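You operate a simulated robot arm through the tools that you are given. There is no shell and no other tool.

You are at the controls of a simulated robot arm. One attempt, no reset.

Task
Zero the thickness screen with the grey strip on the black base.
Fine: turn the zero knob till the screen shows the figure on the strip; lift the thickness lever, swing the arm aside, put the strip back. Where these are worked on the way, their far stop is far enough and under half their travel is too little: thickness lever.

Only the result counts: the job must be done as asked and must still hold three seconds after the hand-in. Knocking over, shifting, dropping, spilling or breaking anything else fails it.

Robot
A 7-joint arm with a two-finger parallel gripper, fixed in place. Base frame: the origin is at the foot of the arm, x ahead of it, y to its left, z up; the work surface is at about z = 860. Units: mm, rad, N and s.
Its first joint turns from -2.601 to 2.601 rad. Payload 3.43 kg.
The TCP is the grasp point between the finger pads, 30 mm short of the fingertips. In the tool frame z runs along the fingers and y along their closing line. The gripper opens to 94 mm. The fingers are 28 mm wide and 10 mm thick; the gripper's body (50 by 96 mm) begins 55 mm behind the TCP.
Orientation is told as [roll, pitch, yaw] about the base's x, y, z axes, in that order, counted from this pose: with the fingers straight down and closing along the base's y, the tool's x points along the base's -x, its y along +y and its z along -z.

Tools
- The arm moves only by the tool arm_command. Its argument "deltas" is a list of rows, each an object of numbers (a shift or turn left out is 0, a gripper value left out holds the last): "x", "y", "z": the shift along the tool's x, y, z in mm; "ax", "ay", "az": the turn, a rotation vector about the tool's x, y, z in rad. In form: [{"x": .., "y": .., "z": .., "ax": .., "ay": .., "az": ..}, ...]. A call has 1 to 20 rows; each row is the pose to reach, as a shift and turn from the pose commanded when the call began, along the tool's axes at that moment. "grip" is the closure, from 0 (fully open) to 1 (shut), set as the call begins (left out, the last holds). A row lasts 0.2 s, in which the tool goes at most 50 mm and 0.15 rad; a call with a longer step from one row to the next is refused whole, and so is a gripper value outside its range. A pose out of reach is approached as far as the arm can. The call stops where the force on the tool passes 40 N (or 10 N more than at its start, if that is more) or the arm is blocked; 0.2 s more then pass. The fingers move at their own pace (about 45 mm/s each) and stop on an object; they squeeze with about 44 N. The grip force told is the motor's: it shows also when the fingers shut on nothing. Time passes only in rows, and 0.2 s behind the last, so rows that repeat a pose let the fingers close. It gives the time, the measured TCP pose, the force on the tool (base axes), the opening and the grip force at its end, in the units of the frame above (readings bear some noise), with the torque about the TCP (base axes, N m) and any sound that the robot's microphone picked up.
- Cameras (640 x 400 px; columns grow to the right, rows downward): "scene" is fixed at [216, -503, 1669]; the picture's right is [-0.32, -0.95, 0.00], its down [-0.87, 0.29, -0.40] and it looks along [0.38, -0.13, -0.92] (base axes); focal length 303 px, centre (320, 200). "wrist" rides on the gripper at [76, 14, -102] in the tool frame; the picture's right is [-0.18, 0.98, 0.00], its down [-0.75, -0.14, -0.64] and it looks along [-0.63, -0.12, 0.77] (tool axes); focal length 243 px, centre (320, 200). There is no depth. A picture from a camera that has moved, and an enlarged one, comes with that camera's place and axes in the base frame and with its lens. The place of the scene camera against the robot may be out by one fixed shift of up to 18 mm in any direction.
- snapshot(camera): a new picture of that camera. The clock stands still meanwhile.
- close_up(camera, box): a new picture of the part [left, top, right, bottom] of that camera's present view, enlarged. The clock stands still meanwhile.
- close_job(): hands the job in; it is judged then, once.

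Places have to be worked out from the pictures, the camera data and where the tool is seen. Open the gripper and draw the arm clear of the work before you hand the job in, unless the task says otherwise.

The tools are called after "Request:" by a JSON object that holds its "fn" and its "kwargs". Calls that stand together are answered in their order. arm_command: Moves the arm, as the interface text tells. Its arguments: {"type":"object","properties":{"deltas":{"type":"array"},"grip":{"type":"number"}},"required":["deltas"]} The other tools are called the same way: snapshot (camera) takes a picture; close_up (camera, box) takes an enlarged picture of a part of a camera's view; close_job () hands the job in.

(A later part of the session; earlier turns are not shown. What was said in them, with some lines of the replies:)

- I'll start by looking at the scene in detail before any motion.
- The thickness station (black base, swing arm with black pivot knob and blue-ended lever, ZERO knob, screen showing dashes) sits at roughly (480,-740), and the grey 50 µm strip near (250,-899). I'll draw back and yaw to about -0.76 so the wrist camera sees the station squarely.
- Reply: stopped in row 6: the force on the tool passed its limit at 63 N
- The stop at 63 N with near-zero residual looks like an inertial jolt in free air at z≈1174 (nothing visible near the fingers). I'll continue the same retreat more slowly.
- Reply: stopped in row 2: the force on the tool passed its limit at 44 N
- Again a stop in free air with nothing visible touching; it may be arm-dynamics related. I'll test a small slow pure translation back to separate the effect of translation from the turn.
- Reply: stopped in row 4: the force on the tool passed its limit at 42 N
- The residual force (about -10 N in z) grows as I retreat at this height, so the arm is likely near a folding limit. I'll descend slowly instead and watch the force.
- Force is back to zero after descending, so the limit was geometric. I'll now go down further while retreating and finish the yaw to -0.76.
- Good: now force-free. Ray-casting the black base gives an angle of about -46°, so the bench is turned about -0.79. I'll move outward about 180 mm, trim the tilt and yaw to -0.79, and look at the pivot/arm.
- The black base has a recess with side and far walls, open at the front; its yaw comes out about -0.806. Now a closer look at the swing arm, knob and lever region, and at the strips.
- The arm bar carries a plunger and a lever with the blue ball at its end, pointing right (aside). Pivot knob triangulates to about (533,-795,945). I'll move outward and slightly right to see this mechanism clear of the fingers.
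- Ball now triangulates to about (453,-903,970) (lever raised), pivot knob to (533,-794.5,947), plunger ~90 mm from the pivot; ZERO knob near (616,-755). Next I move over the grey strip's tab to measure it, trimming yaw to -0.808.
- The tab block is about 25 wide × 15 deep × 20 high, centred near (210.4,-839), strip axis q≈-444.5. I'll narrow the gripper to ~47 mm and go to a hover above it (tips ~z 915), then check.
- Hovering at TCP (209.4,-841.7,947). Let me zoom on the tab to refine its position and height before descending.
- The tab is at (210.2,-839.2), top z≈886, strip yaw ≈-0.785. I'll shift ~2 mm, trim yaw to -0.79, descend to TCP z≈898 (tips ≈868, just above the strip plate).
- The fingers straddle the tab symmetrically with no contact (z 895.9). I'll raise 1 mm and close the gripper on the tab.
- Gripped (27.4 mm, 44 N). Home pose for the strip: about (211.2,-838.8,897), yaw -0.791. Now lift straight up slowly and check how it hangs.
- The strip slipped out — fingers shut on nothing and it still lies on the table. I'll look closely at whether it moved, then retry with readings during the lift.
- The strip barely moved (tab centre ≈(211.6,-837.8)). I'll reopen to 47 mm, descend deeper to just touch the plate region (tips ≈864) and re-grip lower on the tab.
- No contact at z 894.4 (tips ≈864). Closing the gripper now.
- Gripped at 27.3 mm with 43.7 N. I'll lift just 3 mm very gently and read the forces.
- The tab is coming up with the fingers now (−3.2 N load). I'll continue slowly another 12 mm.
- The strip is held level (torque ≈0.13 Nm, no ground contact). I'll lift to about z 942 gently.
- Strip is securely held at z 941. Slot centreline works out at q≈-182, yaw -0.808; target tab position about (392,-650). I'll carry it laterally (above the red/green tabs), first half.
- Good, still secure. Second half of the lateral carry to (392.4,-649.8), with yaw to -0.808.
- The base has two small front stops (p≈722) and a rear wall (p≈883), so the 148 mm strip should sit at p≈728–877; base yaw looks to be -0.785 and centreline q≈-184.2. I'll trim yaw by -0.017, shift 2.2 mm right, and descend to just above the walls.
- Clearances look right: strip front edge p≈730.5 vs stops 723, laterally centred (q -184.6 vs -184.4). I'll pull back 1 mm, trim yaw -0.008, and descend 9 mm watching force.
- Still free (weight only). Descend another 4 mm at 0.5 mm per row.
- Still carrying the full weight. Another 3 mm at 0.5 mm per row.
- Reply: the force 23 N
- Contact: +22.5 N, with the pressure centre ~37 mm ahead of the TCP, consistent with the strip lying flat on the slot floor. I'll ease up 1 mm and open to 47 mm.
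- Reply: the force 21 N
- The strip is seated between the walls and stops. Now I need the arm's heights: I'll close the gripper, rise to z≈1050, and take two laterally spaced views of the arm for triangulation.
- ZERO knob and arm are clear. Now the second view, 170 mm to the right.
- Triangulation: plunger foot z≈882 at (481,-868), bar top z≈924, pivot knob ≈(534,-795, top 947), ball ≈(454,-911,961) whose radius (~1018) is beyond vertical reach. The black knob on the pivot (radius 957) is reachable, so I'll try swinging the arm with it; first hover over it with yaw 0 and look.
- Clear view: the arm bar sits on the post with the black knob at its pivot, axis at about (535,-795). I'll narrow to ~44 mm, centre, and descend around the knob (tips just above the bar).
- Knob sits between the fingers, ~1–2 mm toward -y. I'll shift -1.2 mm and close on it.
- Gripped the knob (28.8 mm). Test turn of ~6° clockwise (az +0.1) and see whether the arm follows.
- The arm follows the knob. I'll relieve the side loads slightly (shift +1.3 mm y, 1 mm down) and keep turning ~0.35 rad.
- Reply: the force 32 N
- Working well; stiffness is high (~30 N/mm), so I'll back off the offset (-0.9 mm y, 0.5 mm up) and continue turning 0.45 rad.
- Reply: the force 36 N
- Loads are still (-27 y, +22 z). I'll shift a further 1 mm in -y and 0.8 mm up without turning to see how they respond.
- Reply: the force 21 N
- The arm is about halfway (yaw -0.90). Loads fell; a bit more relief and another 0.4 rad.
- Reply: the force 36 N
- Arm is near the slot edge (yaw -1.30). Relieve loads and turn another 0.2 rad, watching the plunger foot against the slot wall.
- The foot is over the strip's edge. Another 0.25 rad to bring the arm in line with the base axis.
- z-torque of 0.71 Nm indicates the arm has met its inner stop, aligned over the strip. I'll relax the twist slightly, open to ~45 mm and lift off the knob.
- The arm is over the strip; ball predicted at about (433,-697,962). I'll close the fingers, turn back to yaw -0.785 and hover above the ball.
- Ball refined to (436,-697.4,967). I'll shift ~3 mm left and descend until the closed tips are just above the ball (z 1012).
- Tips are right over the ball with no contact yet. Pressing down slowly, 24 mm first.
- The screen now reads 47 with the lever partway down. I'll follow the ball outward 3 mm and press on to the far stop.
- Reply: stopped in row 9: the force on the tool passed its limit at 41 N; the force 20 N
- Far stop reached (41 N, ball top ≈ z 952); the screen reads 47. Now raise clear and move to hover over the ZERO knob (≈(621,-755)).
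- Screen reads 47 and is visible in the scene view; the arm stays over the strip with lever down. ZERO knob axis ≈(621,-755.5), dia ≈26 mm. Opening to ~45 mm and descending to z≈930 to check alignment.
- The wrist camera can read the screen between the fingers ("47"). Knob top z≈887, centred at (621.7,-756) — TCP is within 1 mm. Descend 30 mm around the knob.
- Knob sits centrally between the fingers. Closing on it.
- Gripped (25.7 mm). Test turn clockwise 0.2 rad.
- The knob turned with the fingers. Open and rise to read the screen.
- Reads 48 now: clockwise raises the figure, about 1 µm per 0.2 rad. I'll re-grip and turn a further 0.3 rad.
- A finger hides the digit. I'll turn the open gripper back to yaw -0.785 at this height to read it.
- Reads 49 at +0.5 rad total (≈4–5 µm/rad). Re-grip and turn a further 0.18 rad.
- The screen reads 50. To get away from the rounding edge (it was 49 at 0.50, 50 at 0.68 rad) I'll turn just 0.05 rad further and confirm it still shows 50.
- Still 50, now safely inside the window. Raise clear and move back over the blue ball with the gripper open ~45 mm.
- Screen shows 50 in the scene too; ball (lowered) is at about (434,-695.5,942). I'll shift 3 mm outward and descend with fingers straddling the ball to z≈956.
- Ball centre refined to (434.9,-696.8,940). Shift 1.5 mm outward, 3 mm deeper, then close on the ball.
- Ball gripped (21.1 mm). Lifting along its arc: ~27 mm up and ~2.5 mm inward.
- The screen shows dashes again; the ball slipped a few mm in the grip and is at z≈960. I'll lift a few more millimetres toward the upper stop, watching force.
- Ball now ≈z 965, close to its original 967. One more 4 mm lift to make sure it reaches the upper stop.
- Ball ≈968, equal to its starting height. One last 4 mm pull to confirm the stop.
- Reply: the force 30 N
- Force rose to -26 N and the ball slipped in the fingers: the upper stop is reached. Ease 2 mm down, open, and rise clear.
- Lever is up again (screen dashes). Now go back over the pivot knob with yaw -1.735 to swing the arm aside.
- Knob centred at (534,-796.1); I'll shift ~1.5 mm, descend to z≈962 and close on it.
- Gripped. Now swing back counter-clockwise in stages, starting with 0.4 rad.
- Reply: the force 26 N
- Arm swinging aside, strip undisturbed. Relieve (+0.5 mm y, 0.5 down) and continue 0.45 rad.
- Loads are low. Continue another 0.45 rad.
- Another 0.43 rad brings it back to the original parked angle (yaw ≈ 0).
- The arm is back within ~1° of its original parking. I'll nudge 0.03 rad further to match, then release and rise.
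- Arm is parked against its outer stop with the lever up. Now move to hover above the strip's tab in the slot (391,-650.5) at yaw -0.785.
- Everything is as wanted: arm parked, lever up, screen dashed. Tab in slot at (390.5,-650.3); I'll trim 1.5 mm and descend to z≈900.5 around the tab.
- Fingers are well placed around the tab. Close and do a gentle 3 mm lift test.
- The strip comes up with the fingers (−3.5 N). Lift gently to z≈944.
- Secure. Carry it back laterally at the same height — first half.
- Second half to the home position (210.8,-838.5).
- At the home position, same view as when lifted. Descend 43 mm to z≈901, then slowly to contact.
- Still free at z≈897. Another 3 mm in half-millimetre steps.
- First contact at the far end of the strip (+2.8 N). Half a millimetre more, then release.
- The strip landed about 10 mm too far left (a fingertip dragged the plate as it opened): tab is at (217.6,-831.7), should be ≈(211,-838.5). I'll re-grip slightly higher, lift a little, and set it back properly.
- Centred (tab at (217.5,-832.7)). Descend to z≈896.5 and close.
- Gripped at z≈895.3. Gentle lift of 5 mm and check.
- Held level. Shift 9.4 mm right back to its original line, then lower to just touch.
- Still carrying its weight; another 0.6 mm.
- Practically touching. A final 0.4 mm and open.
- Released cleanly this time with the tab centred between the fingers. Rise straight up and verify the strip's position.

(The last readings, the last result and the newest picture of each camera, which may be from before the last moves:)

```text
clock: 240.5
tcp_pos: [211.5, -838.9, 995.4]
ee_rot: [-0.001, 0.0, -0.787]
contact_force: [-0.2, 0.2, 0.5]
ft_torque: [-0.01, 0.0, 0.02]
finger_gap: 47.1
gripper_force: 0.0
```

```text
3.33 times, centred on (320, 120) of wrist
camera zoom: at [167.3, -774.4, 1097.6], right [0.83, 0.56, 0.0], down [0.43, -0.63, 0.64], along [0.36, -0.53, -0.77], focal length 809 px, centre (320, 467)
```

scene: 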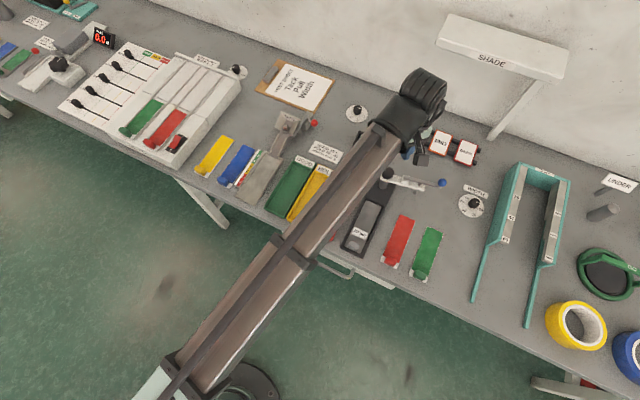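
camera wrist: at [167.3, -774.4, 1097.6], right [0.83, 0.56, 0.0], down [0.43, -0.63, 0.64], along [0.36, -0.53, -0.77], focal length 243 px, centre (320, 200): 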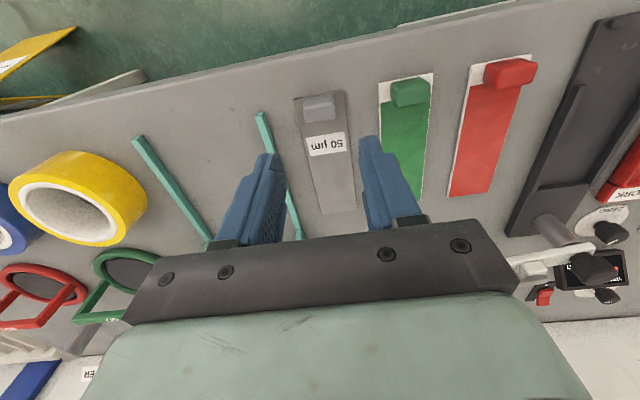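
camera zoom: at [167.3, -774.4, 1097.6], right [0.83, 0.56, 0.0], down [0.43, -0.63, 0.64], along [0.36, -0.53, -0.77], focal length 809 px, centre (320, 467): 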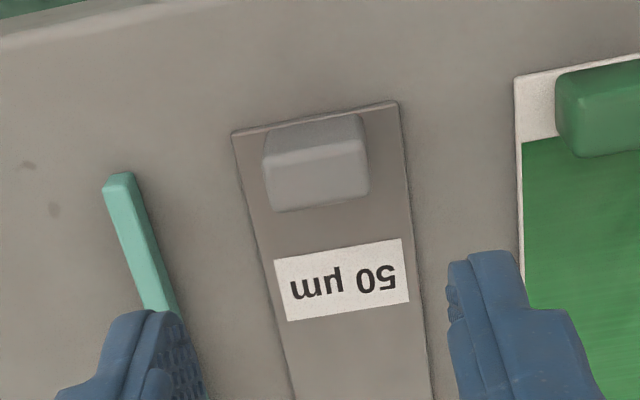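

The strip's corners are back at (188,-849)/(221,-816), matching the original within ~1 mm. Now open the gripper fully and draw the arm up and back, clear of the work.

Request:
{"fn": "arm_command", "kwargs": {"deltas": [{"z": -3}, {"z": -10}, {"z": -20}, {"z": -30}, {"z": -40}, {"z": -50}, {"z": -60, "x": 3}, {"z": -70, "x": 9}, {"z": -80, "x": 17}, {"z": -88, "x": 26}, {"z": -94, "x": 36}, {"z": -98, "x": 46}, {"z": -100, "x": 54}, {"z": -100, "x": 58}, {"z": -100, "x": 60}, {"z": -100, "x": 60}], "grip": 0.0}}

Request:
{"fn": "snapshot", "kwargs": {"camera": "scene"}}

Request:
{"fn": "close_up", "kwargs": {"camera": "scene", "box": [320, 100, 520, 300]}}

Request:
{"fn": "close_up", "kwargs": {"camera": "scene", "box": [330, 110, 480, 210]}}

```text
clock: 243.9
tcp_pos: [169.1, -796.4, 1095.0]
ee_rot: [-0.002, -0.001, -0.788]
contact_force: [0.9, 0.5, -0.6]
ft_torque: [-0.03, -0.01, 0.01]
finger_gap: 93.9
gripper_force: 0.1
```

```text
taken
```

scene: 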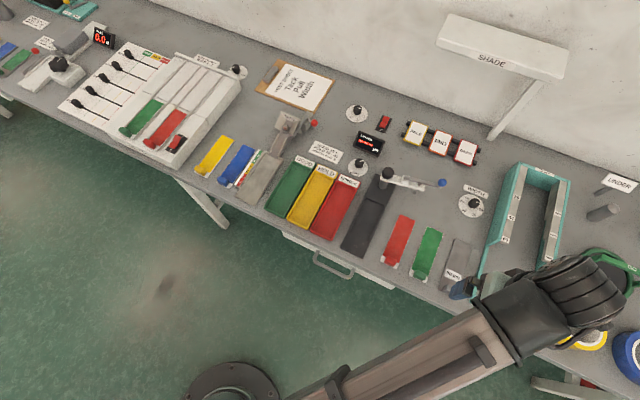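

```text
2.00 times, centred on (420, 200) of scene
camera zoom: at [216.0, -503.0, 1669.0], right [-0.32, -0.95, 0.0], down [-0.87, 0.29, -0.4], along [0.38, -0.13, -0.92], focal length 605 px, centre (120, 200)
```

zoom: 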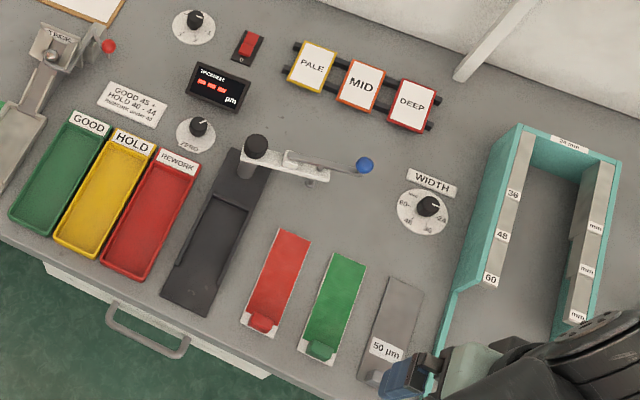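

```text
4.00 times, centred on (405, 160) of scene
camera zoom: at [216.0, -503.0, 1669.0], right [-0.32, -0.95, 0.0], down [-0.87, 0.29, -0.4], along [0.38, -0.13, -0.92], focal length 1210 px, centre (-20, 360)
```

zoom: 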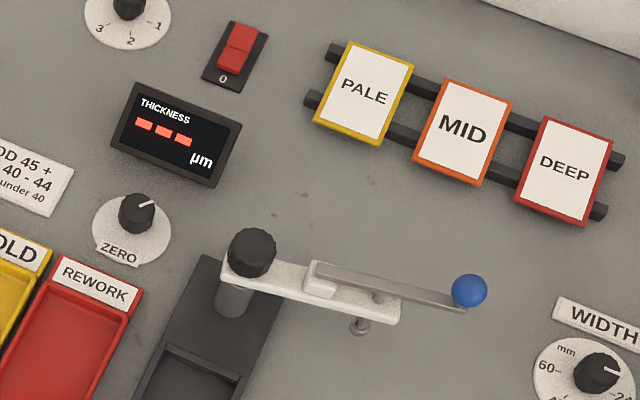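

The arm and lever match their original parked state, the ZERO knob is turned to the setting that showed 50, the grey strip is back in its place, and the gripper is open and clear. Handing in.

Request:
{"fn": "close_job", "kwargs": {}}

```text
The job is handed in.
```

The thickness screen is zeroed with the grey strip, and I've handed the job in; the tool has not returned a verdict. Before zeroing, the screen read 47 on the 50 µm strip. I turned the ZERO knob clockwise about 0.73 rad until it read 50, and a final small turn within that still showed 50.

- **Lever:** I pushed the thickness lever down to its far stop for the reading. I then lifted it back until it would go no further.
- **Arm:** I swung it over the strip by the black knob on its pivot, then back. In the final scene picture it sits where it started.
- **Strip:** it is back in its original spot to within about 1 mm. My first return put it about 10 mm to the left, because a fingertip dragged it as the gripper opened, so I picked it up again and reset it. It also slipped out of the fingers on my first attempt to lift it and shifted by less than 2 mm.

The red and green strips, trays and other fixtures look unmoved. The gripper is open and clear of the work.
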